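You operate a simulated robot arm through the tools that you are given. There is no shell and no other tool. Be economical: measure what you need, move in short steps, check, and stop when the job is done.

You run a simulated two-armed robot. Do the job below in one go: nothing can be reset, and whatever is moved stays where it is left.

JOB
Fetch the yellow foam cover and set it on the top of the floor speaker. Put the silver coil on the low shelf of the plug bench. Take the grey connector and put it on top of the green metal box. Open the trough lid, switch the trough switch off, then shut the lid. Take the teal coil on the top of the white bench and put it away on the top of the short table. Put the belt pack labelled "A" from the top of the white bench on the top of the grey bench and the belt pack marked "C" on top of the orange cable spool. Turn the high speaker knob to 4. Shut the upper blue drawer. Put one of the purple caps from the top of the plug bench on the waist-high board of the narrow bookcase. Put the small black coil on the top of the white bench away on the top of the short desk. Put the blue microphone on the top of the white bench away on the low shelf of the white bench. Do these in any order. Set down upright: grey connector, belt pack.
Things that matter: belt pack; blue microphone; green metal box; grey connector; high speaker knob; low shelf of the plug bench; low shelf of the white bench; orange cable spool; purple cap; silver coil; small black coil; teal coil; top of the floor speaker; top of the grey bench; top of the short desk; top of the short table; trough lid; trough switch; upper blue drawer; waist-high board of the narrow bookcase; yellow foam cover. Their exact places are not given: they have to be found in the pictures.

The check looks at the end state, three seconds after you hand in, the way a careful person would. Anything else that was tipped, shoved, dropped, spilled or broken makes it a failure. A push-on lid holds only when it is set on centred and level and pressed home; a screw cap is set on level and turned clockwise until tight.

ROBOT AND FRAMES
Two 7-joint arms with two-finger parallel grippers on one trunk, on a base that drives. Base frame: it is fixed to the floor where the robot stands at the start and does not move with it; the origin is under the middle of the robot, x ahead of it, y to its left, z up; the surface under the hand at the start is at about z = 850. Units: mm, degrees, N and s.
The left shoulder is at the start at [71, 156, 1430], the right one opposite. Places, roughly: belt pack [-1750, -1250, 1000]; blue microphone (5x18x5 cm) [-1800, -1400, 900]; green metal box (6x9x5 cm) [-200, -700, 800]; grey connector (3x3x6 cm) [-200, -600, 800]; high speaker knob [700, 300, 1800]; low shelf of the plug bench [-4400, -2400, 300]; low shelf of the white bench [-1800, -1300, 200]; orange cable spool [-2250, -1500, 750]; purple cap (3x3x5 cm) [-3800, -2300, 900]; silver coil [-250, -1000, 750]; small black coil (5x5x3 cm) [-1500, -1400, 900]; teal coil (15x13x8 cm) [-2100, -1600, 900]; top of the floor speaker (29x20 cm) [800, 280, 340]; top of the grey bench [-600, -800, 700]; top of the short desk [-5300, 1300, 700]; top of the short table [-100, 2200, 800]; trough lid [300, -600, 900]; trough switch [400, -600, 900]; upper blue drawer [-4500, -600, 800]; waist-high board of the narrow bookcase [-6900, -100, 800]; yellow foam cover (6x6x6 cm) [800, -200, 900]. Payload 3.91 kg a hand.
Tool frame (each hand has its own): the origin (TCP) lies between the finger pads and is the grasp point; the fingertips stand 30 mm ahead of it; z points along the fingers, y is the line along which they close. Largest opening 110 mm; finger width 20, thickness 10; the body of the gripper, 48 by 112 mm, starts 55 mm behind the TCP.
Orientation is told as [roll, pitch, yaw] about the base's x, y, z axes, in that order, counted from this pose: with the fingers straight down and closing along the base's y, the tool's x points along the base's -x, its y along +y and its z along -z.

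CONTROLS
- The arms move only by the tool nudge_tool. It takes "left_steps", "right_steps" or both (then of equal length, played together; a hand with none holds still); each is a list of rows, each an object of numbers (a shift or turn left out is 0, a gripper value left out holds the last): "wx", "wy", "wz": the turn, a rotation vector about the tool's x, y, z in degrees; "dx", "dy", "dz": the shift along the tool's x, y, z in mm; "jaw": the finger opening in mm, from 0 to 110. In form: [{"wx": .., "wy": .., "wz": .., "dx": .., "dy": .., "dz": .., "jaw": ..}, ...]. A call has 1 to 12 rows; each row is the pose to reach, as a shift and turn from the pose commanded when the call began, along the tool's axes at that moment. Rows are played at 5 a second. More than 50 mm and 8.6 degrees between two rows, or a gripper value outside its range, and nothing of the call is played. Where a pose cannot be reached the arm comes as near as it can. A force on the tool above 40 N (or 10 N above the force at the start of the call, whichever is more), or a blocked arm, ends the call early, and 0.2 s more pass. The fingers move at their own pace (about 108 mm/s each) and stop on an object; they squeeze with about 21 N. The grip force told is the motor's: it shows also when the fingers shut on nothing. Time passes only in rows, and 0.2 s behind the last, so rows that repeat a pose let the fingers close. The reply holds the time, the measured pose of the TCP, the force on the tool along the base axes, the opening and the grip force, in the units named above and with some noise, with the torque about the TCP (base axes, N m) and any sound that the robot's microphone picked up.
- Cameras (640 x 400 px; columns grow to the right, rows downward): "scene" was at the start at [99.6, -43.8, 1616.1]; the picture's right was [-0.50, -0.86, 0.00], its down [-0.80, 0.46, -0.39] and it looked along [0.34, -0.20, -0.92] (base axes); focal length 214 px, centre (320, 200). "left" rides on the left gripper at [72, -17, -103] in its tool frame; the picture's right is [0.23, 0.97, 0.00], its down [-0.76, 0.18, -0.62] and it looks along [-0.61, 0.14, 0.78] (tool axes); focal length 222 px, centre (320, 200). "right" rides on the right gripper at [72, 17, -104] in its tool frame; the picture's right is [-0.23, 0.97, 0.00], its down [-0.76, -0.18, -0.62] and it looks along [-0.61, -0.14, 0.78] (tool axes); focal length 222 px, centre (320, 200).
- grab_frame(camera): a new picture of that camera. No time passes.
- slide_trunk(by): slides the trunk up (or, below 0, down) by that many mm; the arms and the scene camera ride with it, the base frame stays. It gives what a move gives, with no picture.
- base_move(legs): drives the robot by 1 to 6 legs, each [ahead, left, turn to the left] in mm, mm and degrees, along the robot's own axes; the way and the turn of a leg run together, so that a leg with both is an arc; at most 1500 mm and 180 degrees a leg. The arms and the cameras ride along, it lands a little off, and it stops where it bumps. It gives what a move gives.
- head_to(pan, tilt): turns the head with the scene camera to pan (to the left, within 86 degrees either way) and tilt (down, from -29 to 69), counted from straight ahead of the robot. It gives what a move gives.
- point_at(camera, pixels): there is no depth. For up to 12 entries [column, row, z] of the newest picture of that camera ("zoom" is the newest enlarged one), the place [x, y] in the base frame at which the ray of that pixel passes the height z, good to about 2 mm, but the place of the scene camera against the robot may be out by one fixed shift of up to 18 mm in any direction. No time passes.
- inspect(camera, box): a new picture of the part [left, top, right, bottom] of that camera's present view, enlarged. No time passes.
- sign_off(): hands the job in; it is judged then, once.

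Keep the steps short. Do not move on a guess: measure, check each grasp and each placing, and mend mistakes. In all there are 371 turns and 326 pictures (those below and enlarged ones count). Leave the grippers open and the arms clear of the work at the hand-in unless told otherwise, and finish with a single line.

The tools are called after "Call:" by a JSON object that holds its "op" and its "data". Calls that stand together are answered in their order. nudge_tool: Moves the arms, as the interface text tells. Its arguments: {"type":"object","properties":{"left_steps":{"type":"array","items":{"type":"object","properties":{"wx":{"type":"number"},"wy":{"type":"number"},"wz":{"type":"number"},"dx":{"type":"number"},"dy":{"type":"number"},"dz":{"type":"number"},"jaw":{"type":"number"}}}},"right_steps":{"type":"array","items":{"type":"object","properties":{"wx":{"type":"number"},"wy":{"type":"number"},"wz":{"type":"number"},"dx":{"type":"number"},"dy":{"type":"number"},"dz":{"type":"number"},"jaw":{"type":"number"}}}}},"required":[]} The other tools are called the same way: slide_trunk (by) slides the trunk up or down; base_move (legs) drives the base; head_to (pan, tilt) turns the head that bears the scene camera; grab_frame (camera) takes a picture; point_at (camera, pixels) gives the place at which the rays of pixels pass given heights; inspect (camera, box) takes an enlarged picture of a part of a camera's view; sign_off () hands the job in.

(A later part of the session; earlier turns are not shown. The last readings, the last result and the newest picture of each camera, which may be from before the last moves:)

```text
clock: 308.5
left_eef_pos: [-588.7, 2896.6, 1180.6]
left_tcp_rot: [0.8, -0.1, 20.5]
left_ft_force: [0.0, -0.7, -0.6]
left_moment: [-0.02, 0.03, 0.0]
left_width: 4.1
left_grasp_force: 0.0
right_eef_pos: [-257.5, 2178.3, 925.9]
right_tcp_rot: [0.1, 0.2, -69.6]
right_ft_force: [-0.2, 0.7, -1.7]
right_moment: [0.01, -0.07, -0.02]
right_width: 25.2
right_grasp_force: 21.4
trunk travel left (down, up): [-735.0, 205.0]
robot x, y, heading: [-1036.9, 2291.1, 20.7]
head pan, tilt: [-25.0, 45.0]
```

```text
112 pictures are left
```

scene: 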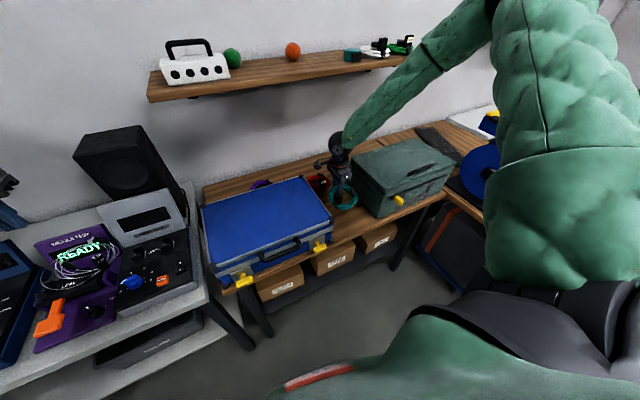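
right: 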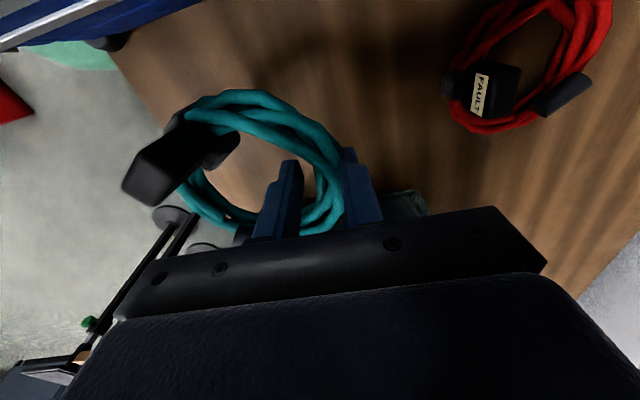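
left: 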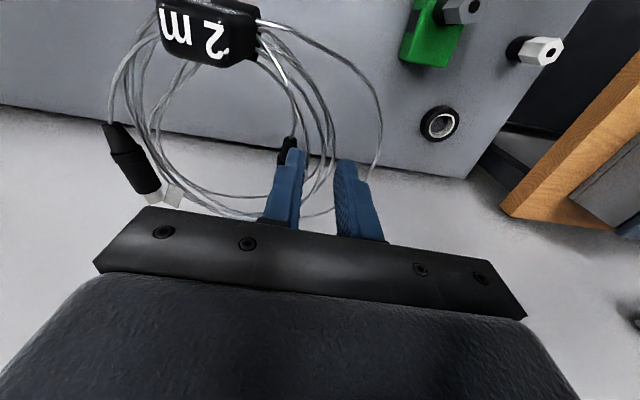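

Trouble: the left gripper has lost the silver coil; it lies on the purple mixer at (80,265). I'll first finish the teal coil: shift 40 forward and lower.

Call:
{"op": "nudge_tool", "data": {"right_steps": [{"dy": 20, "dz": 10}, {"dy": 40, "dz": 40}, {"dy": 40, "dz": 65}, {"dy": 40, "dz": 80}]}}

Call:
{"op": "grab_frame", "data": {"camera": "right"}}

```text
clock: 309.5
left_eef_pos: [-589.3, 2895.9, 1181.6]
left_tcp_rot: [0.8, 0.1, 20.6]
left_ft_force: [-0.8, 0.3, 0.1]
left_moment: [0.03, 0.05, 0.0]
left_width: 3.8
left_grasp_force: 0.1
right_eef_pos: [-219.1, 2195.8, 846.7]
right_tcp_rot: [0.1, 0.1, -69.5]
right_ft_force: [0.1, 0.1, -2.2]
right_moment: [0.05, -0.09, 0.02]
right_width: 25.3
right_grasp_force: 20.8
trunk travel left (down, up): [-735.0, 205.0]
robot x, y, heading: [-1040.4, 2288.1, 20.4]
head pan, tilt: [-25.0, 45.0]
```

```text
111 pictures are left
```

right: 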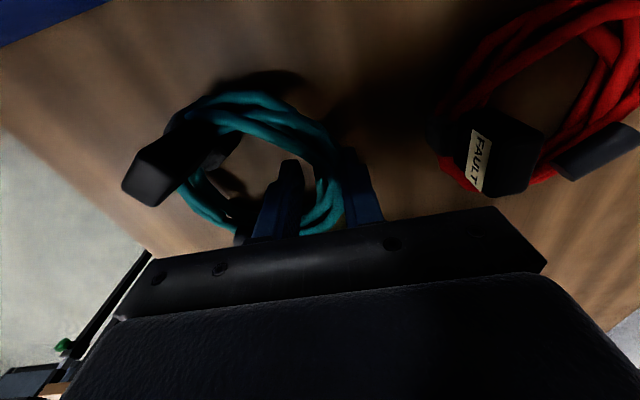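

Call:
{"op": "nudge_tool", "data": {"right_steps": [{"dz": 5}, {"dz": 10}, {"dz": 14}, {"dz": 17}]}}

```text
clock: 310.5
left_eef_pos: [-591.0, 2895.0, 1183.0]
left_tcp_rot: [0.8, 0.0, 20.5]
left_ft_force: [0.5, -0.1, -0.1]
left_moment: [0.0, -0.04, 0.04]
left_width: 4.0
left_grasp_force: 0.0
right_eef_pos: [-223.9, 2194.0, 832.2]
right_tcp_rot: [0.2, 0.1, -69.8]
right_ft_force: [4.2, -2.8, 11.8]
right_moment: [0.28, 0.11, 0.0]
right_width: 25.4
right_grasp_force: 20.7
trunk travel left (down, up): [-735.0, 205.0]
robot x, y, heading: [-1035.8, 2294.3, 20.4]
head pan, tilt: [-25.0, 45.0]
```

Contact (12 N) at z 832. Opening slowly and rising straight up.

Call:
{"op": "nudge_tool", "data": {"right_steps": [{"jaw": 35}, {"jaw": 50}, {"jaw": 60}, {"dz": -30, "jaw": 60}, {"dz": -75}, {"dz": -120}, {"dz": -165}, {"dz": -210}]}}

Call:
{"op": "grab_frame", "data": {"camera": "right"}}

Call:
{"op": "grab_frame", "data": {"camera": "left"}}

Call:
{"op": "inspect", "data": {"camera": "scene", "box": [0, 180, 220, 350]}}

```text
clock: 312.3
left_eef_pos: [-591.5, 2896.7, 1182.8]
left_tcp_rot: [0.8, -0.1, 20.6]
left_ft_force: [-0.8, 0.4, -0.7]
left_moment: [0.01, -0.03, 0.02]
left_width: 4.0
left_grasp_force: 0.1
right_eef_pos: [-227.8, 2194.9, 1043.3]
right_tcp_rot: [0.2, 0.2, -69.5]
right_ft_force: [-0.9, 0.6, 1.0]
right_moment: [0.01, 0.01, -0.01]
right_width: 60.0
right_grasp_force: 0.0
trunk travel left (down, up): [-735.0, 205.0]
robot x, y, heading: [-1033.2, 2293.4, 20.6]
head pan, tilt: [-25.0, 45.0]
```

```text
110 pictures are left
```

right: 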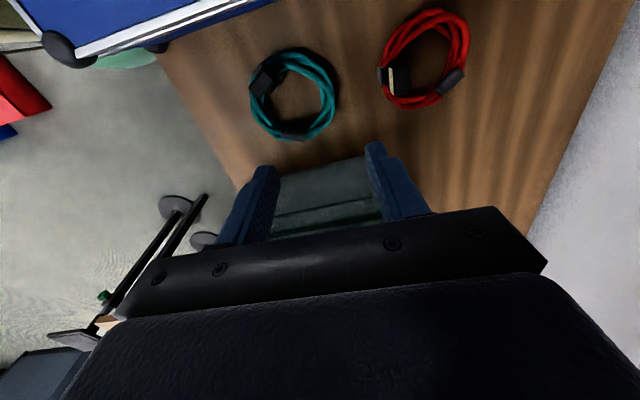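

```text
109 pictures are left
```

left: 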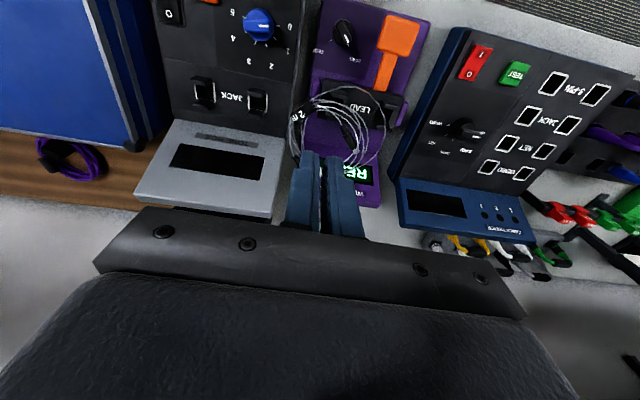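

```text
2.35 times, centred on (110, 265) of scene
```

zoom: 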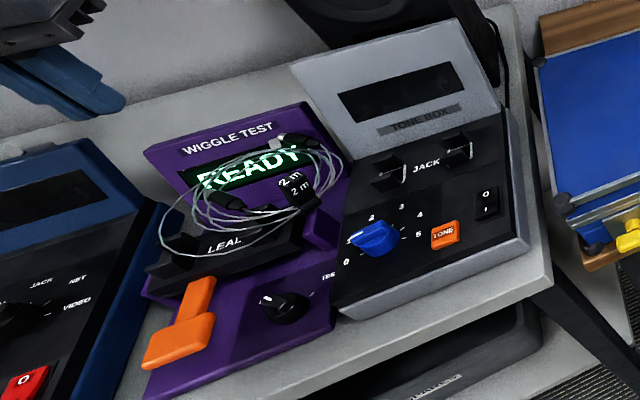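

Teal coil lies safely on the short table. Now recovering the silver coil from the "wiggle test" unit: close look with the left camera.

Call:
{"op": "inspect", "data": {"camera": "left", "box": [250, 60, 430, 200]}}

Call:
{"op": "nudge_tool", "data": {"left_steps": [{"dx": 30, "dz": 20, "jaw": 40}, {"dx": 50, "dz": 50}]}}

Call:
{"op": "inspect", "data": {"camera": "left", "box": [220, 100, 440, 260]}}

```text
2.86 times, centred on (340, 130) of left
```

zoom: 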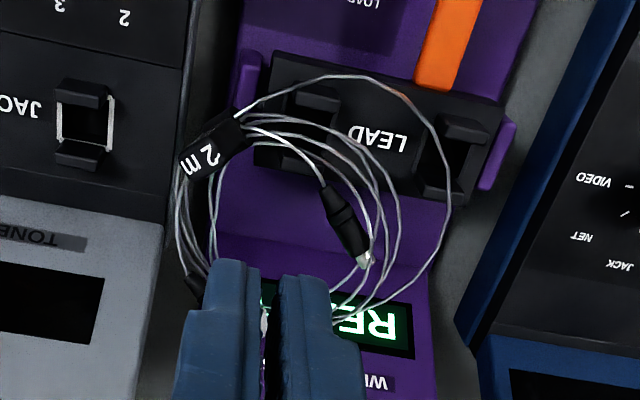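

```text
clock: 312.9
left_eef_pos: [-638.9, 2876.7, 1132.6]
left_tcp_rot: [0.8, 0.0, 20.6]
left_ft_force: [0.8, -0.2, 0.3]
left_moment: [0.03, 0.02, 0.02]
left_width: 40.1
left_grasp_force: 0.1
right_eef_pos: [-225.8, 2194.3, 1041.5]
right_tcp_rot: [0.1, 0.2, -69.5]
right_ft_force: [-0.8, 0.7, -0.1]
right_moment: [0.02, 0.0, 0.0]
right_width: 59.6
right_grasp_force: 0.2
trunk travel left (down, up): [-735.0, 205.0]
robot x, y, heading: [-1039.4, 2290.0, 20.2]
head pan, tilt: [-25.0, 45.0]
```

```text
2.50 times, centred on (330, 180) of left
```

zoom: 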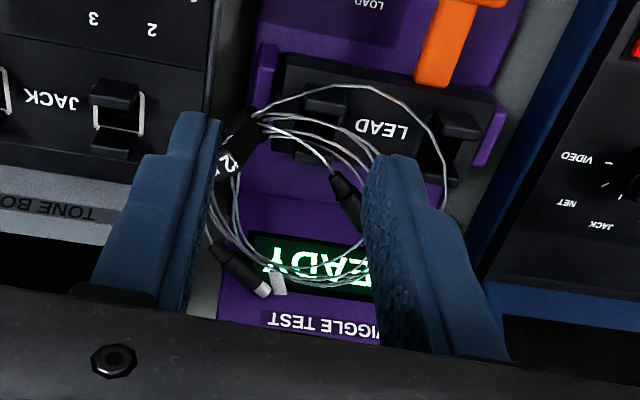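

Triangulation puts the coil's plug near (-573,2950,960). Moving over the right-hand bundle at (-570,2978), z 1030, with jaw 56.

Call:
{"op": "nudge_tool", "data": {"left_steps": [{"dx": -35, "dy": 25, "jaw": 56}, {"dx": -70, "dy": 48}, {"dx": -100, "dy": 70}, {"dx": -100, "dy": 70, "dz": 45}, {"dx": -100, "dy": 70, "dz": 85}]}}

Call:
{"op": "inspect", "data": {"camera": "left", "box": [200, 60, 440, 220]}}

```text
clock: 314.1
left_eef_pos: [-570.6, 2980.7, 1048.9]
left_tcp_rot: [0.8, 0.0, 20.6]
left_ft_force: [-0.6, -0.2, -0.5]
left_moment: [-0.01, 0.0, 0.01]
left_width: 55.9
left_grasp_force: 0.1
right_eef_pos: [-225.8, 2193.9, 1041.0]
right_tcp_rot: [0.1, 0.1, -69.6]
right_ft_force: [1.0, 0.3, 0.2]
right_moment: [-0.01, 0.01, 0.0]
right_width: 60.2
right_grasp_force: 0.1
trunk travel left (down, up): [-735.0, 205.0]
robot x, y, heading: [-1035.8, 2290.0, 20.7]
head pan, tilt: [-25.0, 45.0]
```

```text
2.50 times, centred on (320, 140) of left
```

zoom: 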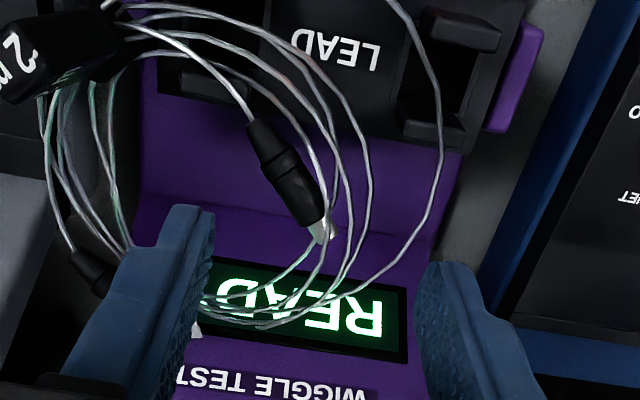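

Call:
{"op": "nudge_tool", "data": {"left_steps": [{"dz": 35}, {"dz": 55}, {"dz": 65}]}}

Call:
{"op": "inspect", "data": {"camera": "left", "box": [200, 80, 440, 240]}}

```text
clock: 314.9
left_eef_pos: [-570.2, 2981.9, 982.9]
left_tcp_rot: [0.8, 0.1, 20.5]
left_ft_force: [-0.1, 0.2, 0.0]
left_moment: [0.0, 0.01, 0.01]
left_width: 56.2
left_grasp_force: 0.1
right_eef_pos: [-224.7, 2194.9, 1041.0]
right_tcp_rot: [0.2, 0.1, -69.7]
right_ft_force: [0.1, 0.4, 0.3]
right_moment: [0.01, 0.02, 0.05]
right_width: 59.9
right_grasp_force: 0.0
trunk travel left (down, up): [-735.0, 205.0]
robot x, y, heading: [-1038.3, 2287.9, 20.7]
head pan, tilt: [-25.0, 45.0]
```

```text
2.50 times, centred on (320, 160) of left
```

zoom: 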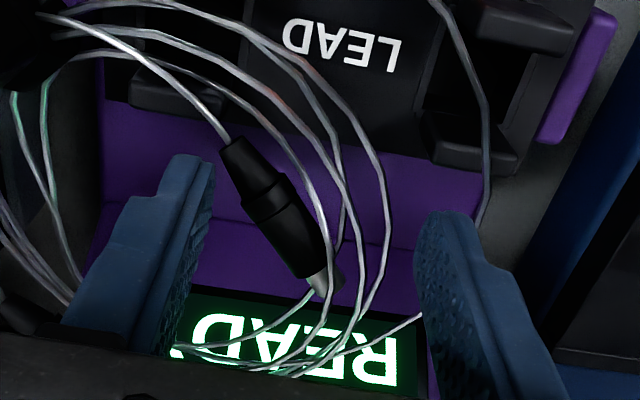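

Call:
{"op": "nudge_tool", "data": {"left_steps": [{"dz": 5}, {"dz": 10}, {"dz": 14}, {"dz": 14, "jaw": 4}, {"dz": 14, "jaw": 4}, {"dz": 14, "jaw": 4}]}}

Call:
{"op": "inspect", "data": {"camera": "left", "box": [200, 80, 440, 240]}}

```text
clock: 316.3
left_eef_pos: [-568.6, 2981.0, 971.1]
left_tcp_rot: [0.8, 0.0, 20.6]
left_ft_force: [4.0, 3.9, -0.3]
left_moment: [0.06, -0.14, 0.4]
left_width: 30.9
left_grasp_force: 20.5
right_eef_pos: [-225.3, 2195.5, 1041.1]
right_tcp_rot: [0.0, 0.1, -69.6]
right_ft_force: [-0.1, 0.6, 0.1]
right_moment: [0.0, -0.02, 0.01]
right_width: 60.3
right_grasp_force: 0.0
trunk travel left (down, up): [-735.0, 205.0]
robot x, y, heading: [-1034.5, 2294.1, 20.7]
head pan, tilt: [-25.0, 45.0]
```

```text
2.50 times, centred on (320, 160) of left
```

zoom: 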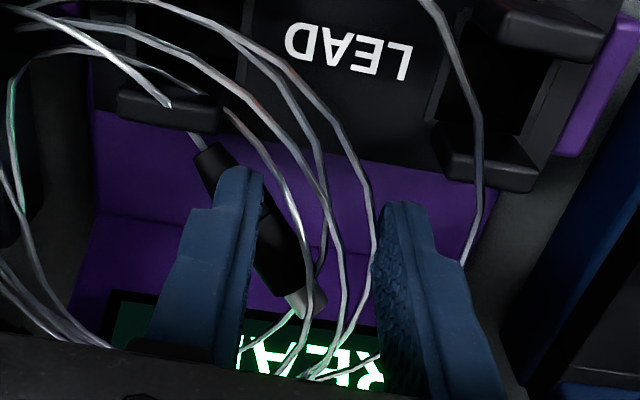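

Gripped at 31 mm. Lifting slowly.

Call:
{"op": "nudge_tool", "data": {"left_steps": [{"dz": -8}, {"dz": -18}, {"dz": -30}, {"dz": -45}, {"dz": -60}, {"dz": -80}]}}

Call:
{"op": "grab_frame", "data": {"camera": "left"}}

```text
clock: 317.7
left_eef_pos: [-568.2, 2980.0, 1048.0]
left_tcp_rot: [0.9, 0.0, 20.6]
left_ft_force: [1.3, 0.1, -1.2]
left_moment: [0.07, 0.05, 0.02]
left_width: 25.4
left_grasp_force: 20.8
right_eef_pos: [-224.7, 2194.4, 1040.7]
right_tcp_rot: [0.0, 0.1, -69.5]
right_ft_force: [-0.3, -0.1, -0.8]
right_moment: [-0.01, 0.03, 0.01]
right_width: 60.1
right_grasp_force: 0.1
trunk travel left (down, up): [-735.0, 205.0]
robot x, y, heading: [-1040.1, 2291.7, 20.3]
head pan, tilt: [-25.0, 45.0]
```

```text
102 pictures are left
```

left: 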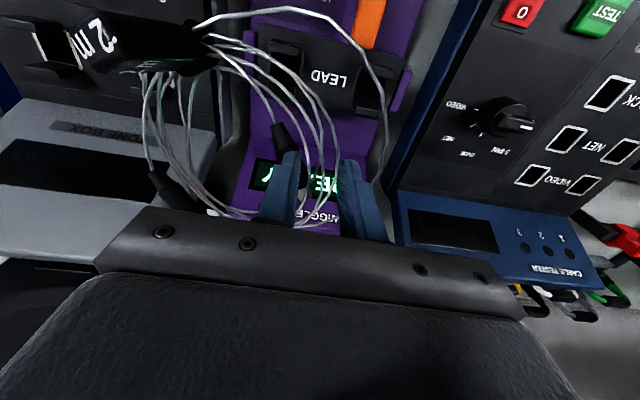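

Coil held again (25 mm). Raising the trunk 190 and retracing my path out exactly in reverse.

Call:
{"op": "slide_trunk", "data": {"by": 190}}

Call:
{"op": "base_move", "data": {"legs": [[-150, 0, 0], [0, 0, 29.5], [-440, -377, 0], [-550, 0, 0], [-770, -179, 0], [-500, -114, 0]]}}

```text
clock: 319.8
left_eef_pos: [-567.7, 2979.2, 1237.4]
left_tcp_rot: [0.8, 0.0, 20.6]
left_ft_force: [0.0, -0.5, -1.1]
left_moment: [0.09, 0.03, -0.05]
left_width: 25.3
left_grasp_force: 20.8
right_eef_pos: [-225.7, 2194.9, 1231.0]
right_tcp_rot: [0.1, 0.1, -69.6]
right_ft_force: [0.0, -1.1, 0.3]
right_moment: [0.0, 0.0, 0.02]
right_width: 60.1
right_grasp_force: 0.0
trunk travel left (down, up): [-925.0, 15.0]
robot x, y, heading: [-1039.2, 2293.3, 20.5]
head pan, tilt: [-25.0, 45.0]
```

```text
clock: 334.7
left_eef_pos: [-2056.2, 903.2, 1238.1]
left_tcp_rot: [0.9, 0.0, 52.7]
left_ft_force: [0.5, -0.3, -1.0]
left_moment: [0.08, 0.09, -0.02]
left_width: 24.9
left_grasp_force: 21.3
right_eef_pos: [-1348.5, 420.4, 1230.9]
right_tcp_rot: [0.1, 0.1, -37.5]
right_ft_force: [0.7, 0.5, 0.0]
right_moment: [0.02, -0.01, -0.02]
right_width: 59.9
right_grasp_force: 0.1
trunk travel left (down, up): [-925.0, 15.0]
robot x, y, heading: [-2088.5, 69.2, 52.6]
head pan, tilt: [-25.0, 45.0]
```

Call:
{"op": "nudge_tool", "data": {"right_steps": [{"wz": -8.5}, {"wz": -17}, {"wz": -25.5}, {"wz": -34}, {"wz": -42.5}, {"wz": -51}, {"wz": -59.5}, {"wz": -68}, {"wz": -76.5}, {"wz": -85}, {"wz": -90}]}}

Call:
{"op": "base_move", "data": {"legs": [[0, 0, -122.6], [0, 490, 0], [840, 0, 0]]}}

Call:
{"op": "grab_frame", "data": {"camera": "right"}}

```text
clock: 337.1
left_eef_pos: [-2057.2, 903.1, 1238.1]
left_tcp_rot: [0.7, 0.0, 52.7]
left_ft_force: [0.0, -0.8, -1.3]
left_moment: [0.04, 0.07, 0.04]
left_width: 24.9
left_grasp_force: 20.9
right_eef_pos: [-1349.3, 419.5, 1231.1]
right_tcp_rot: [0.1, -0.2, 52.6]
right_ft_force: [-0.3, 0.3, -0.1]
right_moment: [0.02, 0.01, 0.0]
right_width: 60.0
right_grasp_force: 0.1
trunk travel left (down, up): [-925.0, 15.0]
robot x, y, heading: [-2086.9, 72.7, 52.5]
head pan, tilt: [-25.0, 45.0]
```

```text
clock: 348.8
left_eef_pos: [-784.5, -1085.4, 1238.9]
left_tcp_rot: [0.8, 0.0, -75.3]
left_ft_force: [0.6, 0.1, -1.9]
left_moment: [0.02, -0.06, -0.01]
left_width: 25.3
left_grasp_force: 21.0
right_eef_pos: [-1601.9, -1339.3, 1223.2]
right_tcp_rot: [0.2, 0.8, -75.3]
right_ft_force: [0.7, -0.8, -0.8]
right_moment: [0.02, -0.01, -0.03]
right_width: 60.0
right_grasp_force: 0.0
trunk travel left (down, up): [-925.0, 15.0]
robot x, y, heading: [-1421.8, -548.7, -75.5]
head pan, tilt: [-25.0, 45.0]
stopped in leg 3: the robot was blocked; the commanded pose is now the measured one
```

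```text
101 pictures are left
```

right: 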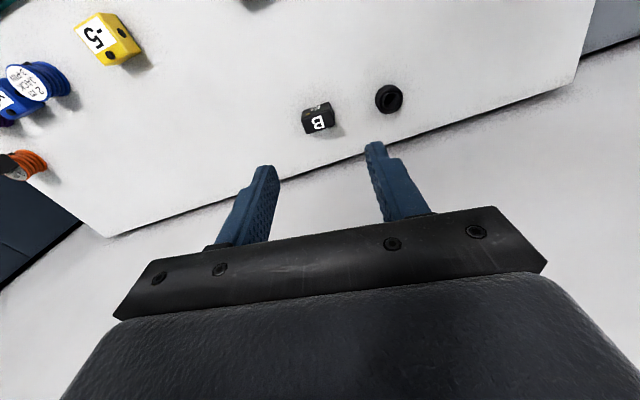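

Blocked near the end. Looking around before moving.

Call:
{"op": "head_to", "data": {"pan": -25, "tilt": 10}}

Call:
{"op": "grab_frame", "data": {"camera": "scene"}}

```text
clock: 349.8
left_eef_pos: [-784.1, -1085.7, 1238.7]
left_tcp_rot: [0.8, 0.0, -75.4]
left_ft_force: [-0.1, 0.7, -2.1]
left_moment: [0.0, -0.08, 0.01]
left_width: 25.0
left_grasp_force: 21.2
right_eef_pos: [-1602.9, -1337.6, 1222.8]
right_tcp_rot: [0.1, 0.8, -75.4]
right_ft_force: [0.6, -0.8, 0.3]
right_moment: [0.0, -0.02, -0.02]
right_width: 60.2
right_grasp_force: 0.1
trunk travel left (down, up): [-925.0, 15.0]
robot x, y, heading: [-1423.0, -549.7, -75.3]
head pan, tilt: [-25.0, 10.0]
```

```text
100 pictures are left
```

scene: 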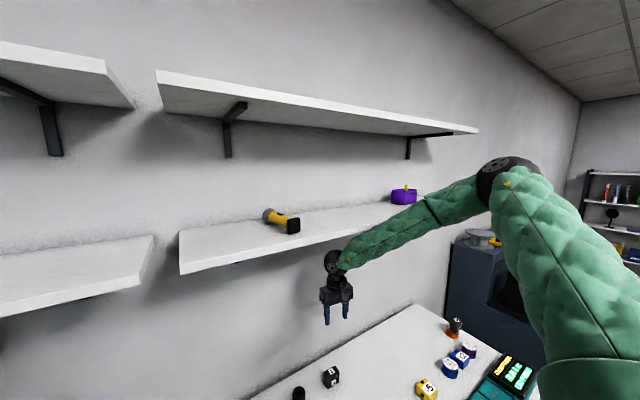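

The right forearm touched the shelf edge; nothing on it seems moved. Backing 90, lowering the trunk 170, re-aligning.

Call:
{"op": "base_move", "data": {"legs": [[-90, 0, 0]]}}

Call:
{"op": "slide_trunk", "data": {"by": -170}}

Call:
{"op": "base_move", "data": {"legs": [[0, 0, 5.4], [60, 70, 0]]}}

Call:
{"op": "grab_frame", "data": {"camera": "right"}}

```text
clock: 350.9
left_eef_pos: [-805.7, -1000.4, 1236.8]
left_tcp_rot: [0.8, 0.1, -75.3]
left_ft_force: [-0.3, 0.3, -1.4]
left_moment: [0.02, -0.07, -0.02]
left_width: 25.1
left_grasp_force: 21.0
right_eef_pos: [-1624.0, -1253.6, 1221.7]
right_tcp_rot: [0.2, 0.8, -75.3]
right_ft_force: [0.4, -0.6, -0.5]
right_moment: [0.03, -0.01, 0.01]
right_width: 60.0
right_grasp_force: 0.1
trunk travel left (down, up): [-925.0, 15.0]
robot x, y, heading: [-1441.7, -460.9, -75.7]
head pan, tilt: [-25.0, 10.0]
```

```text
clock: 352.8
left_eef_pos: [-806.5, -998.7, 1069.5]
left_tcp_rot: [0.8, -0.1, -75.3]
left_ft_force: [1.4, 0.2, -0.7]
left_moment: [0.02, -0.09, 0.01]
left_width: 25.3
left_grasp_force: 21.1
right_eef_pos: [-1624.8, -1251.6, 1054.0]
right_tcp_rot: [0.2, 0.6, -75.2]
right_ft_force: [-0.1, 0.3, 1.2]
right_moment: [-0.03, -0.03, 0.0]
right_width: 60.3
right_grasp_force: 0.1
trunk travel left (down, up): [-755.0, 185.0]
robot x, y, heading: [-1441.9, -463.1, -75.7]
head pan, tilt: [-25.0, 10.0]
```

```text
clock: 354.4
left_eef_pos: [-670.2, -970.0, 1067.2]
left_tcp_rot: [0.7, 0.1, -69.8]
left_ft_force: [0.6, 0.3, -1.7]
left_moment: [0.03, -0.06, -0.01]
left_width: 25.2
left_grasp_force: 20.9
right_eef_pos: [-1459.9, -1298.4, 1054.1]
right_tcp_rot: [0.1, 0.8, -69.8]
right_ft_force: [0.8, 0.0, 0.4]
right_moment: [0.0, 0.06, 0.0]
right_width: 59.9
right_grasp_force: 0.1
trunk travel left (down, up): [-755.0, 185.0]
robot x, y, heading: [-1356.2, -497.2, -69.8]
head pan, tilt: [-25.0, 10.0]
```

```text
99 pictures are left
```

right: 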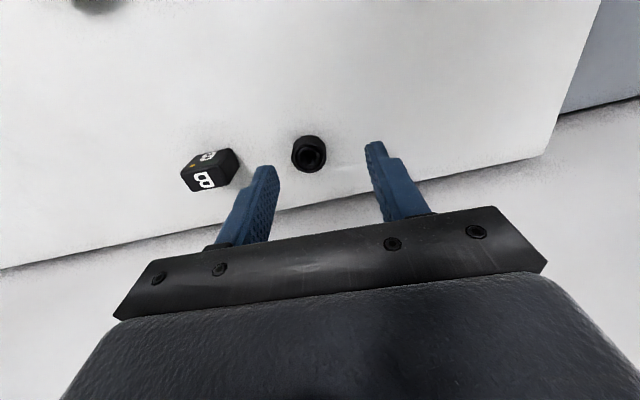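

Call:
{"op": "point_at", "data": {"camera": "right", "pixels": [[310, 154, 865], [312, 157, 875]]}}

```text
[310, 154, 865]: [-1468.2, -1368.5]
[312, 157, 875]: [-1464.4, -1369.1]
```

Call:
{"op": "base_move", "data": {"legs": [[65, 0, 0]]}}

Call:
{"op": "nudge_tool", "data": {"right_steps": [{"dx": 2, "dy": -31, "wy": -0.8, "jaw": 80}, {"dx": 2, "dy": -31, "wy": -0.8, "dz": 45}, {"dx": 2, "dy": -31, "wy": -0.8, "dz": 90}, {"dx": 2, "dy": -31, "wy": -0.8, "dz": 130}]}}

Call:
{"op": "grab_frame", "data": {"camera": "right"}}

```text
clock: 355.6
left_eef_pos: [-650.7, -1016.6, 1065.3]
left_tcp_rot: [0.8, 0.2, -69.8]
left_ft_force: [-0.4, -0.2, -2.2]
left_moment: [0.03, -0.07, 0.04]
left_width: 25.1
left_grasp_force: 21.2
right_eef_pos: [-1440.5, -1347.1, 1052.2]
right_tcp_rot: [0.0, 0.9, -69.6]
right_ft_force: [0.8, -0.5, 0.0]
right_moment: [0.0, 0.02, 0.0]
right_width: 60.0
right_grasp_force: 0.0
trunk travel left (down, up): [-755.0, 185.0]
robot x, y, heading: [-1337.1, -538.8, -69.8]
head pan, tilt: [-25.0, 10.0]
stopped in leg 1: the robot was blocked; the commanded pose is now the measured one
```

```text
clock: 356.6
left_eef_pos: [-651.9, -1017.0, 1066.8]
left_tcp_rot: [0.8, 0.2, -69.8]
left_ft_force: [0.3, 0.3, -1.6]
left_moment: [0.05, -0.07, 0.01]
left_width: 25.2
left_grasp_force: 21.0
right_eef_pos: [-1474.6, -1353.6, 922.1]
right_tcp_rot: [0.0, 0.1, -69.7]
right_ft_force: [-0.8, -0.5, 0.0]
right_moment: [0.02, -0.05, -0.02]
right_width: 80.4
right_grasp_force: 0.1
trunk travel left (down, up): [-755.0, 185.0]
robot x, y, heading: [-1338.8, -540.5, -70.0]
head pan, tilt: [-25.0, 10.0]
```

```text
98 pictures are left
```

right: 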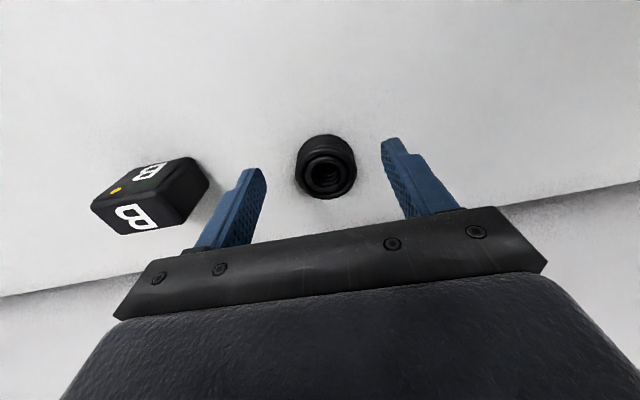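

Call:
{"op": "nudge_tool", "data": {"right_steps": [{"dx": -14, "dy": 4}, {"dx": -14, "dy": 4, "dz": 25}, {"dx": -14, "dy": 4, "dz": 38}, {"dx": -14, "dy": 4, "dz": 38, "jaw": 20}, {"dx": -14, "dy": 4, "dz": 38, "jaw": 20}, {"dx": -14, "dy": 4, "dz": 38, "jaw": 20}, {"dx": -14, "dy": 4, "dz": 10}, {"dx": -14, "dy": 4, "dz": -30}, {"dx": -14, "dy": 4, "dz": -75}]}}

Call:
{"op": "grab_frame", "data": {"camera": "right"}}

```text
clock: 358.6
left_eef_pos: [-651.5, -1014.5, 1068.4]
left_tcp_rot: [0.8, 0.2, -69.9]
left_ft_force: [0.2, -0.9, -0.7]
left_moment: [0.0, -0.06, -0.02]
left_width: 25.0
left_grasp_force: 21.0
right_eef_pos: [-1465.1, -1363.8, 1000.9]
right_tcp_rot: [0.0, -0.1, -69.6]
right_ft_force: [-0.1, -0.2, -0.6]
right_moment: [0.0, -0.01, 0.03]
right_width: 47.7
right_grasp_force: 21.1
trunk travel left (down, up): [-755.0, 185.0]
robot x, y, heading: [-1334.4, -542.4, -69.9]
head pan, tilt: [-25.0, 10.0]
```

```text
97 pictures are left
```

right: 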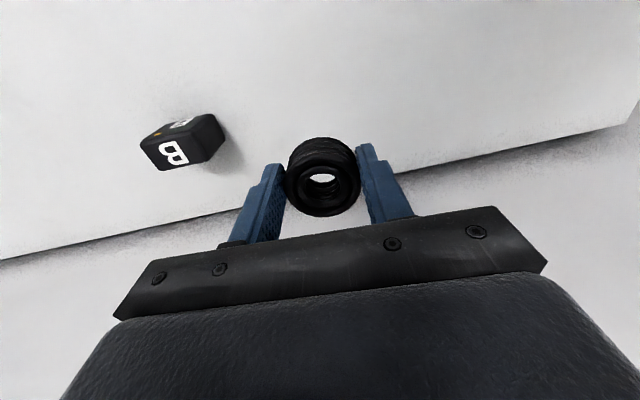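

Black coil held (48 mm). Backing off, turning to face the far (−x) side, and looking.

Call:
{"op": "base_move", "data": {"legs": [[-650, 0, 0], [0, 0, -112]]}}

Call:
{"op": "head_to", "data": {"pan": 0, "tilt": 20}}

Call:
{"op": "grab_frame", "data": {"camera": "scene"}}

```text
clock: 367.0
left_eef_pos: [-2277.6, -359.6, 1066.7]
left_tcp_rot: [0.8, 0.1, 176.5]
left_ft_force: [-0.3, 0.5, -1.2]
left_moment: [-0.06, -0.03, -0.01]
left_width: 25.7
left_grasp_force: 20.3
right_eef_pos: [-2266.9, 526.6, 999.0]
right_tcp_rot: [0.0, 0.1, 176.4]
right_ft_force: [0.3, -0.2, -1.1]
right_moment: [-0.02, 0.0, -0.02]
right_width: 47.5
right_grasp_force: 21.1
trunk travel left (down, up): [-755.0, 185.0]
robot x, y, heading: [-1564.7, 75.3, 176.3]
head pan, tilt: [-25.0, 10.0]
```

```text
clock: 367.9
left_eef_pos: [-2276.9, -359.1, 1067.8]
left_tcp_rot: [0.7, 0.1, 176.5]
left_ft_force: [0.6, 0.3, -1.5]
left_moment: [-0.09, 0.0, 0.03]
left_width: 25.3
left_grasp_force: 20.4
right_eef_pos: [-2267.0, 524.8, 999.5]
right_tcp_rot: [0.0, 0.1, 176.4]
right_ft_force: [-0.9, 0.4, -0.7]
right_moment: [0.01, -0.02, 0.0]
right_width: 47.4
right_grasp_force: 20.8
trunk travel left (down, up): [-755.0, 185.0]
robot x, y, heading: [-1567.0, 75.6, 176.4]
head pan, tilt: [0.0, 20.0]
```

```text
96 pictures are left
```

scene: 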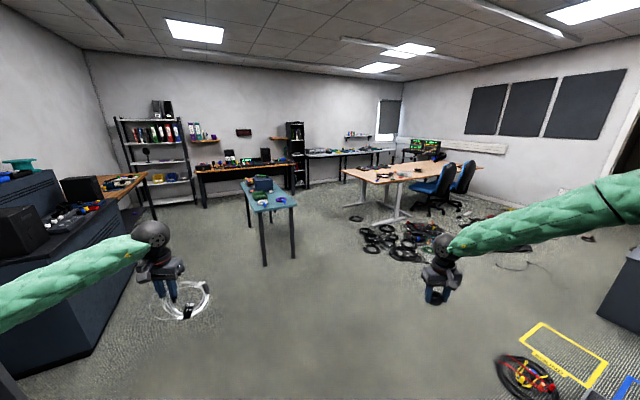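

Room layout is clear: plug bench near (130,185), teal table with the blue drawer box (262,184), bookcase (295,155), desk (385,172). Measuring a few floor points.

Call:
{"op": "point_at", "data": {"camera": "scene", "pixels": [[265, 265, 0], [249, 227, 0], [292, 257, 0], [90, 352, 0], [155, 218, 0], [140, 240, 0], [405, 222, 0], [352, 207, 0], [383, 245, 0], [300, 188, 0]]}}

Call:
{"op": "inspect", "data": {"camera": "scene", "box": [90, 100, 450, 280]}}

```text
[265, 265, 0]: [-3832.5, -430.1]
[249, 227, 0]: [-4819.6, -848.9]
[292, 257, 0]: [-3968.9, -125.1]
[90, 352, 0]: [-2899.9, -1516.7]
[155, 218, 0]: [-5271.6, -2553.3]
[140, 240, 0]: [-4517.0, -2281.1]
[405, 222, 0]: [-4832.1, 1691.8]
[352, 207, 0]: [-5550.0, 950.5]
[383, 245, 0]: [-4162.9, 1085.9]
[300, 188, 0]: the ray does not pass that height
```

```text
1.78 times, centred on (270, 190) of scene
```

zoom: 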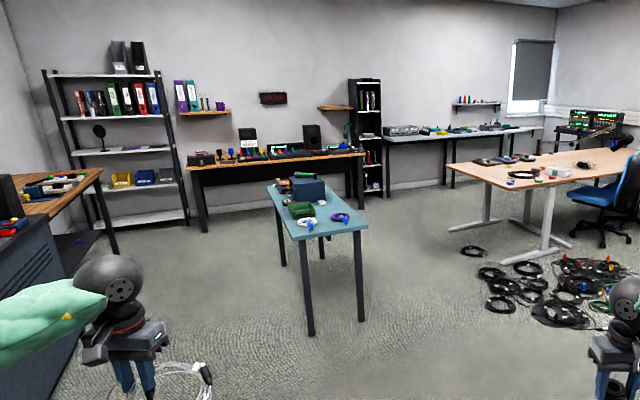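

Driving along the wall direction to the plug bench and turning to face it.

Call:
{"op": "base_move", "data": {"legs": [[0, 0, 25.4], [1500, 0, 0], [1500, 0, 0], [0, 0, 88.5], [150, 0, 0]]}}

Call:
{"op": "head_to", "data": {"pan": 0, "tilt": 40}}

Call:
{"op": "grab_frame", "data": {"camera": "scene"}}

```text
clock: 388.2
left_eef_pos: [-3649.5, -1603.9, 1068.0]
left_tcp_rot: [0.8, 0.1, -73.8]
left_ft_force: [0.1, -0.6, -1.6]
left_moment: [-0.01, -0.06, -0.01]
left_width: 25.0
left_grasp_force: 21.3
right_eef_pos: [-4486.1, -1897.3, 999.8]
right_tcp_rot: [0.0, 0.1, -73.6]
right_ft_force: [-1.1, 1.7, -1.5]
right_moment: [0.03, -0.02, 0.01]
right_width: 47.7
right_grasp_force: 21.1
trunk travel left (down, up): [-755.0, 185.0]
robot x, y, heading: [-4302.7, -1079.5, -73.9]
head pan, tilt: [0.0, 20.0]
```

```text
clock: 389.0
left_eef_pos: [-3648.7, -1602.3, 1066.3]
left_tcp_rot: [0.8, 0.1, -73.7]
left_ft_force: [0.2, -0.4, -0.8]
left_moment: [0.03, -0.08, 0.0]
left_width: 25.3
left_grasp_force: 21.3
right_eef_pos: [-4486.2, -1896.2, 1000.5]
right_tcp_rot: [-0.1, 0.0, -73.5]
right_ft_force: [0.1, 0.6, -0.4]
right_moment: [0.0, -0.02, -0.01]
right_width: 47.6
right_grasp_force: 20.8
trunk travel left (down, up): [-755.0, 185.0]
robot x, y, heading: [-4300.1, -1083.2, -73.9]
head pan, tilt: [0.0, 40.0]
```

```text
94 pictures are left
```

scene: 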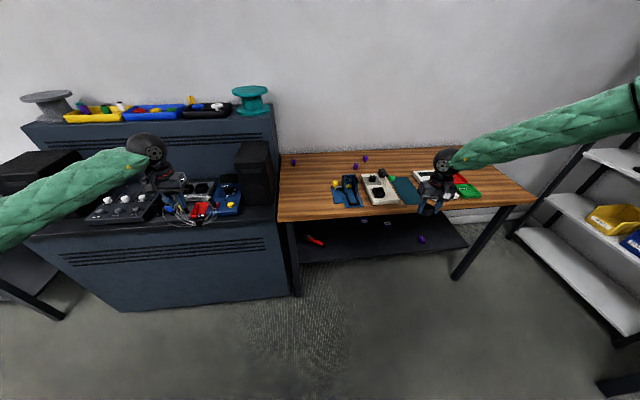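

Call:
{"op": "inspect", "data": {"camera": "scene", "box": [270, 140, 490, 290]}}

Call:
{"op": "point_at", "data": {"camera": "scene", "pixels": [[293, 162, 870], [355, 166, 870], [365, 158, 870], [278, 218, 850], [535, 203, 850], [300, 262, 300], [467, 247, 300], [297, 294, 0], [455, 278, 0], [370, 240, 300]]}}

```text
2.67 times, centred on (380, 215) of scene
```

zoom: 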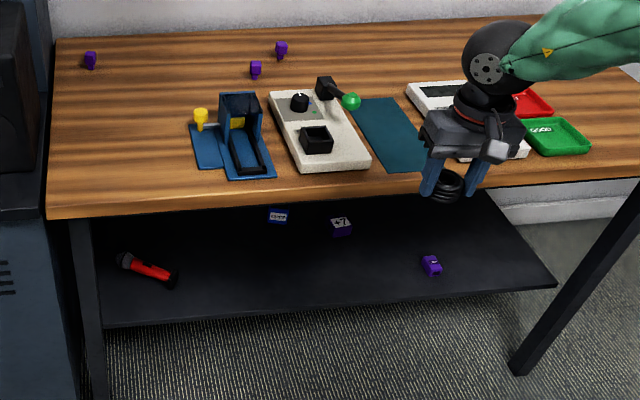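

```text
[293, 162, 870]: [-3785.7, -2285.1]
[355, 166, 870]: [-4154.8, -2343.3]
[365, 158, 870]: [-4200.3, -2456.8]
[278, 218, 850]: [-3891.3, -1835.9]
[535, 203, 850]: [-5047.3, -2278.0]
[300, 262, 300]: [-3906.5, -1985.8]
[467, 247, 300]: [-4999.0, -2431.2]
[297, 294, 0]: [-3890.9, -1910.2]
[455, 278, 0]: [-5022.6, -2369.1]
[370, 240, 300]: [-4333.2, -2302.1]
```

The shelf has free room near (-4195,-2210). I'll turn to heading −120 so only the left arm reaches under the bench, then lower the trunk.

Call:
{"op": "base_move", "data": {"legs": [[0, 0, -46]]}}

Call:
{"op": "slide_trunk", "data": {"by": -400}}

Call:
{"op": "slide_trunk", "data": {"by": -250}}

Call:
{"op": "head_to", "data": {"pan": 40, "tilt": 25}}

Call:
{"op": "grab_frame", "data": {"camera": "scene"}}

```text
clock: 391.5
left_eef_pos: [-4231.1, -1912.8, 1067.5]
left_tcp_rot: [0.8, 0.1, -120.3]
left_ft_force: [0.5, -0.3, -1.2]
left_moment: [-0.01, -0.06, -0.02]
left_width: 25.4
left_grasp_force: 21.2
right_eef_pos: [-5017.7, -1506.9, 999.2]
right_tcp_rot: [0.1, 0.1, -120.1]
right_ft_force: [-0.6, -0.6, -0.4]
right_moment: [0.0, -0.05, 0.01]
right_width: 47.5
right_grasp_force: 21.0
trunk travel left (down, up): [-755.0, 185.0]
robot x, y, heading: [-4298.9, -1080.5, -120.8]
head pan, tilt: [0.0, 40.0]
```

```text
clock: 394.0
left_eef_pos: [-4231.8, -1913.4, 795.2]
left_tcp_rot: [0.8, -0.3, -120.3]
left_ft_force: [-2.4, 3.3, 10.1]
left_moment: [-0.69, -0.45, 0.06]
left_width: 25.1
left_grasp_force: 21.8
right_eef_pos: [-5019.1, -1506.7, 721.5]
right_tcp_rot: [0.1, 0.0, -120.2]
right_ft_force: [-0.1, 0.0, -0.2]
right_moment: [0.01, 0.0, 0.0]
right_width: 47.5
right_grasp_force: 21.3
trunk travel left (down, up): [-477.0, 463.0]
robot x, y, heading: [-4299.6, -1081.7, -120.4]
head pan, tilt: [0.0, 40.0]
stopped: the force on the tool passed its limit at 59 N (the readings are from after the stop); the commanded pose is now the measured one
```

```text
clock: 394.4
left_eef_pos: [-4232.0, -1914.2, 793.8]
left_tcp_rot: [0.9, -0.9, -120.3]
left_ft_force: [-6.0, 9.7, 15.6]
left_moment: [-1.03, -1.19, 0.28]
left_width: 25.3
left_grasp_force: 21.0
right_eef_pos: [-5018.0, -1506.7, 717.3]
right_tcp_rot: [0.1, 0.1, -120.2]
right_ft_force: [-0.2, 0.1, -0.3]
right_moment: [0.04, -0.01, 0.02]
right_width: 47.4
right_grasp_force: 21.6
trunk travel left (down, up): [-471.0, 469.0]
robot x, y, heading: [-4296.5, -1083.2, -120.3]
head pan, tilt: [0.0, 40.0]
stopped: the force on the tool passed its limit at 51 N (the readings are from after the stop); the commanded pose is now the measured one
```

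```text
clock: 395.5
left_eef_pos: [-4231.8, -1914.3, 793.9]
left_tcp_rot: [0.9, -1.0, -120.2]
left_ft_force: [-4.4, 4.5, 24.0]
left_moment: [-0.98, -1.47, 0.07]
left_width: 25.3
left_grasp_force: 21.2
right_eef_pos: [-5018.6, -1505.7, 715.8]
right_tcp_rot: [0.1, 0.0, -120.2]
right_ft_force: [0.9, 0.1, -1.1]
right_moment: [0.01, 0.01, 0.0]
right_width: 47.3
right_grasp_force: 20.7
trunk travel left (down, up): [-471.0, 469.0]
robot x, y, heading: [-4299.5, -1087.0, -120.4]
head pan, tilt: [40.0, 25.0]
```

```text
92 pictures are left
```

scene: 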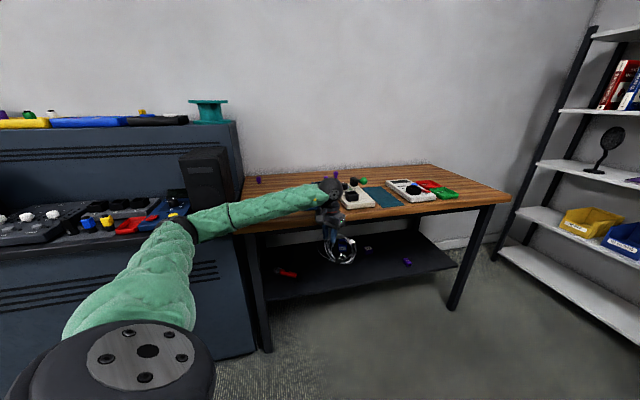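

The hand met the bench's front edge. Raising 80, then moving the robot 350 mm away from the bench before lowering.

Call:
{"op": "slide_trunk", "data": {"by": 100}}

Call:
{"op": "base_move", "data": {"legs": [[-213, -277, 0]]}}

Call:
{"op": "grab_frame", "data": {"camera": "left"}}

Call:
{"op": "grab_frame", "data": {"camera": "scene"}}

```text
clock: 396.8
left_eef_pos: [-4231.2, -1915.7, 890.1]
left_tcp_rot: [0.9, -0.7, -120.2]
left_ft_force: [-0.8, 0.2, -1.3]
left_moment: [0.01, -0.05, -0.01]
left_width: 25.3
left_grasp_force: 20.8
right_eef_pos: [-5019.3, -1506.6, 815.2]
right_tcp_rot: [-0.1, 0.2, -120.2]
right_ft_force: [0.7, 0.4, -0.7]
right_moment: [0.01, -0.01, -0.03]
right_width: 47.7
right_grasp_force: 21.4
trunk travel left (down, up): [-571.0, 369.0]
robot x, y, heading: [-4300.8, -1082.9, -120.5]
head pan, tilt: [40.0, 25.0]
```

```text
clock: 398.7
left_eef_pos: [-4449.1, -1714.2, 907.7]
left_tcp_rot: [0.8, -2.2, -134.3]
left_ft_force: [-1.2, 0.1, -0.7]
left_moment: [-0.08, -0.06, 0.0]
left_width: 25.4
left_grasp_force: 21.1
right_eef_pos: [-5111.9, -1127.6, 828.6]
right_tcp_rot: [0.0, -1.2, -134.4]
right_ft_force: [-0.4, 0.5, -0.7]
right_moment: [-0.03, -0.03, -0.03]
right_width: 47.6
right_grasp_force: 21.2
trunk travel left (down, up): [-571.0, 369.0]
robot x, y, heading: [-4324.7, -906.9, -134.6]
head pan, tilt: [40.0, 25.0]
stopped in leg 1: the robot was blocked; the commanded pose is now the measured one
```

```text
91 pictures are left
```

left: 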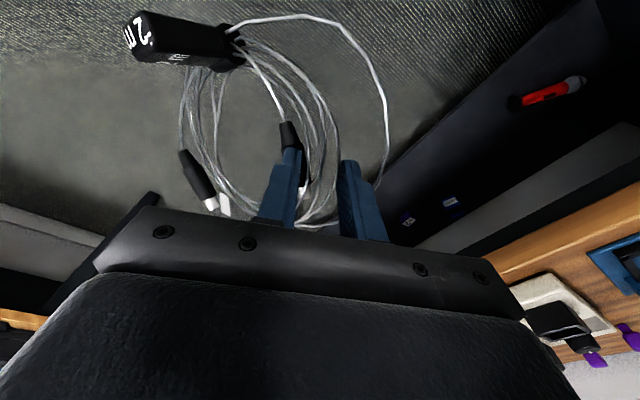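

```text
90 pictures are left
```

scene: 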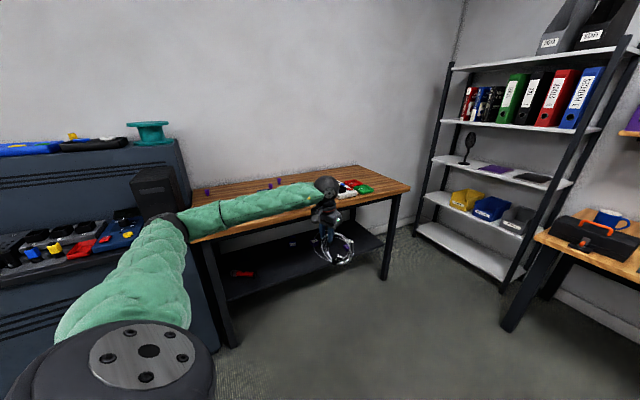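

My base backed against the teal table; moving 80 mm off it and straightening to −120, then lowering the trunk 400.

Call:
{"op": "base_move", "data": {"legs": [[32, 73, 0], [0, 0, 14]]}}

Call:
{"op": "slide_trunk", "data": {"by": -400}}

Call:
{"op": "slide_trunk", "data": {"by": -130}}

Call:
{"op": "grab_frame", "data": {"camera": "scene"}}

```text
clock: 400.6
left_eef_pos: [-4213.4, -1794.8, 905.9]
left_tcp_rot: [0.6, -2.1, -119.9]
left_ft_force: [0.5, -0.1, -2.3]
left_moment: [-0.05, -0.04, -0.04]
left_width: 25.4
left_grasp_force: 20.9
right_eef_pos: [-5003.0, -1391.4, 828.2]
right_tcp_rot: [0.1, -1.0, -119.9]
right_ft_force: [-0.3, 0.6, -0.4]
right_moment: [-0.01, -0.03, 0.0]
right_width: 47.7
right_grasp_force: 20.7
trunk travel left (down, up): [-571.0, 369.0]
robot x, y, heading: [-4299.6, -980.4, -120.1]
head pan, tilt: [40.0, 25.0]
```

```text
clock: 404.4
left_eef_pos: [-4212.6, -1795.8, 506.4]
left_tcp_rot: [0.7, -2.2, -119.9]
left_ft_force: [0.5, 0.2, -1.2]
left_moment: [0.0, -0.06, 0.02]
left_width: 25.1
left_grasp_force: 21.2
right_eef_pos: [-5003.8, -1390.6, 429.0]
right_tcp_rot: [0.0, -1.0, -120.2]
right_ft_force: [0.5, 0.0, -0.6]
right_moment: [0.02, -0.03, -0.01]
right_width: 47.8
right_grasp_force: 21.5
trunk travel left (down, up): [-171.0, 769.0]
robot x, y, heading: [-4300.4, -980.4, -120.0]
head pan, tilt: [40.0, 25.0]
```

```text
clock: 406.0
left_eef_pos: [-4214.5, -1793.9, 376.1]
left_tcp_rot: [0.7, -2.2, -119.9]
left_ft_force: [0.2, -0.3, -1.4]
left_moment: [-0.01, -0.08, -0.02]
left_width: 25.0
left_grasp_force: 21.4
right_eef_pos: [-5003.9, -1390.7, 298.2]
right_tcp_rot: [0.1, -1.1, -120.0]
right_ft_force: [-0.5, 0.3, -0.4]
right_moment: [-0.02, -0.01, 0.01]
right_width: 47.6
right_grasp_force: 20.8
trunk travel left (down, up): [-41.0, 899.0]
robot x, y, heading: [-4298.8, -979.4, -120.0]
head pan, tilt: [40.0, 25.0]
```

```text
89 pictures are left
```

scene: 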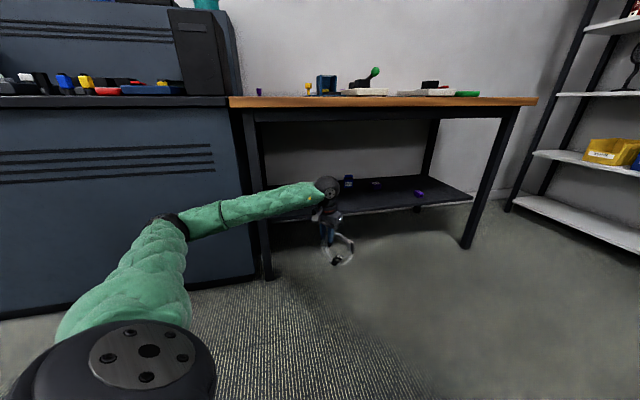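

Call:
{"op": "point_at", "data": {"camera": "scene", "pixels": [[300, 216, 300], [300, 216, 350], [300, 216, 250], [440, 204, 300], [440, 204, 350], [440, 204, 250], [340, 183, 300]]}}

```text
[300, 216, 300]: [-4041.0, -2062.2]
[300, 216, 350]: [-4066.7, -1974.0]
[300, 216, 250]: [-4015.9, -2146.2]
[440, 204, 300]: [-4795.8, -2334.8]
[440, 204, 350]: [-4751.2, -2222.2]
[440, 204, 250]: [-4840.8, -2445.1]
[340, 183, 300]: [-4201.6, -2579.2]
```

Call:
{"op": "inspect", "data": {"camera": "scene", "box": [250, 150, 490, 290]}}

Call:
{"op": "point_at", "data": {"camera": "zoom", "pixels": [[258, 92, 302], [337, 97, 302], [452, 122, 302], [60, 180, 302], [200, 165, 302]]}}

```text
2.67 times, centred on (370, 220) of scene
```

zoom: 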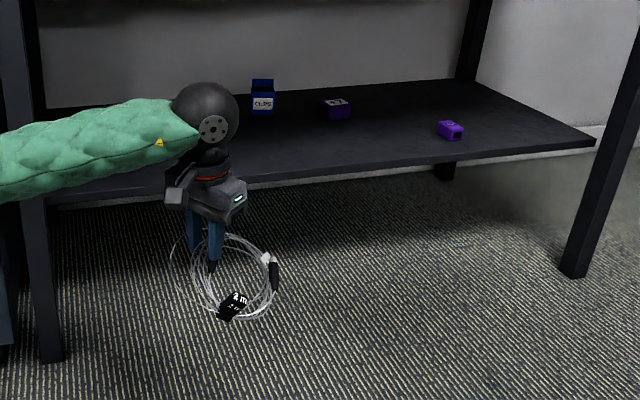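

```text
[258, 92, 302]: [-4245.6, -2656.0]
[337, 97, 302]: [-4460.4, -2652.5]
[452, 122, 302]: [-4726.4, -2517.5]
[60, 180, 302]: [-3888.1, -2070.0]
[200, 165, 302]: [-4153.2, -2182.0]
```

The shelf's front strip is free; the coil hangs tilted, so I'll raise the hand 60, turn to −105 and drive in with the left arm under the bench.

Call:
{"op": "nudge_tool", "data": {"left_steps": [{"dz": -15}, {"dz": -30}, {"dz": -45}, {"dz": -60}]}}

Call:
{"op": "base_move", "data": {"legs": [[0, 0, 15], [0, -179, 0], [665, 0, 0]]}}

Call:
{"op": "head_to", "data": {"pan": 30, "tilt": 35}}

Call:
{"op": "grab_frame", "data": {"camera": "scene"}}

Call:
{"op": "grab_frame", "data": {"camera": "left"}}

```text
clock: 407.0
left_eef_pos: [-4214.5, -1793.9, 434.4]
left_tcp_rot: [0.7, -2.1, -119.9]
left_ft_force: [-0.3, -0.1, -2.4]
left_moment: [-0.03, -0.05, -0.02]
left_width: 24.8
left_grasp_force: 20.8
right_eef_pos: [-5002.4, -1389.2, 298.2]
right_tcp_rot: [0.0, -1.0, -120.0]
right_ft_force: [0.7, -0.3, -0.5]
right_moment: [-0.01, -0.02, 0.03]
right_width: 47.5
right_grasp_force: 20.9
trunk travel left (down, up): [-41.0, 899.0]
robot x, y, heading: [-4301.4, -979.2, -120.0]
head pan, tilt: [40.0, 25.0]
```

```text
clock: 409.4
left_eef_pos: [-4243.1, -1771.5, 439.3]
left_tcp_rot: [0.8, -2.5, -115.0]
left_ft_force: [-0.1, -0.5, -0.9]
left_moment: [-0.05, -0.07, -0.02]
left_width: 25.3
left_grasp_force: 20.9
right_eef_pos: [-5064.5, -1440.5, 301.3]
right_tcp_rot: [0.0, -1.3, -114.9]
right_ft_force: [0.2, -0.2, -1.0]
right_moment: [0.03, 0.01, 0.0]
right_width: 47.9
right_grasp_force: 20.9
trunk travel left (down, up): [-41.0, 899.0]
robot x, y, heading: [-4398.9, -968.7, -115.1]
head pan, tilt: [40.0, 25.0]
stopped in leg 2: the robot was blocked; the commanded pose is now the measured one
```

```text
clock: 410.1
left_eef_pos: [-4243.4, -1770.4, 438.9]
left_tcp_rot: [0.7, -2.5, -114.9]
left_ft_force: [0.5, 0.4, -1.0]
left_moment: [-0.05, -0.03, -0.01]
left_width: 25.2
left_grasp_force: 20.8
right_eef_pos: [-5064.8, -1440.7, 301.4]
right_tcp_rot: [0.0, -1.3, -114.9]
right_ft_force: [0.1, 0.2, -1.5]
right_moment: [0.04, -0.02, 0.03]
right_width: 47.7
right_grasp_force: 21.1
trunk travel left (down, up): [-41.0, 899.0]
robot x, y, heading: [-4397.0, -970.7, -115.1]
head pan, tilt: [30.0, 35.0]
```

```text
87 pictures are left
```

scene: 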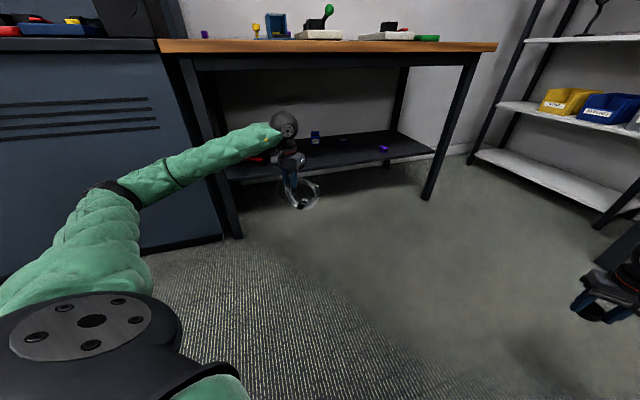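

```text
86 pictures are left
```

left: 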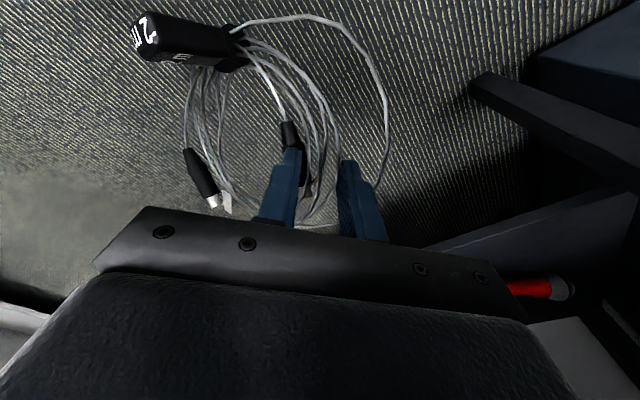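

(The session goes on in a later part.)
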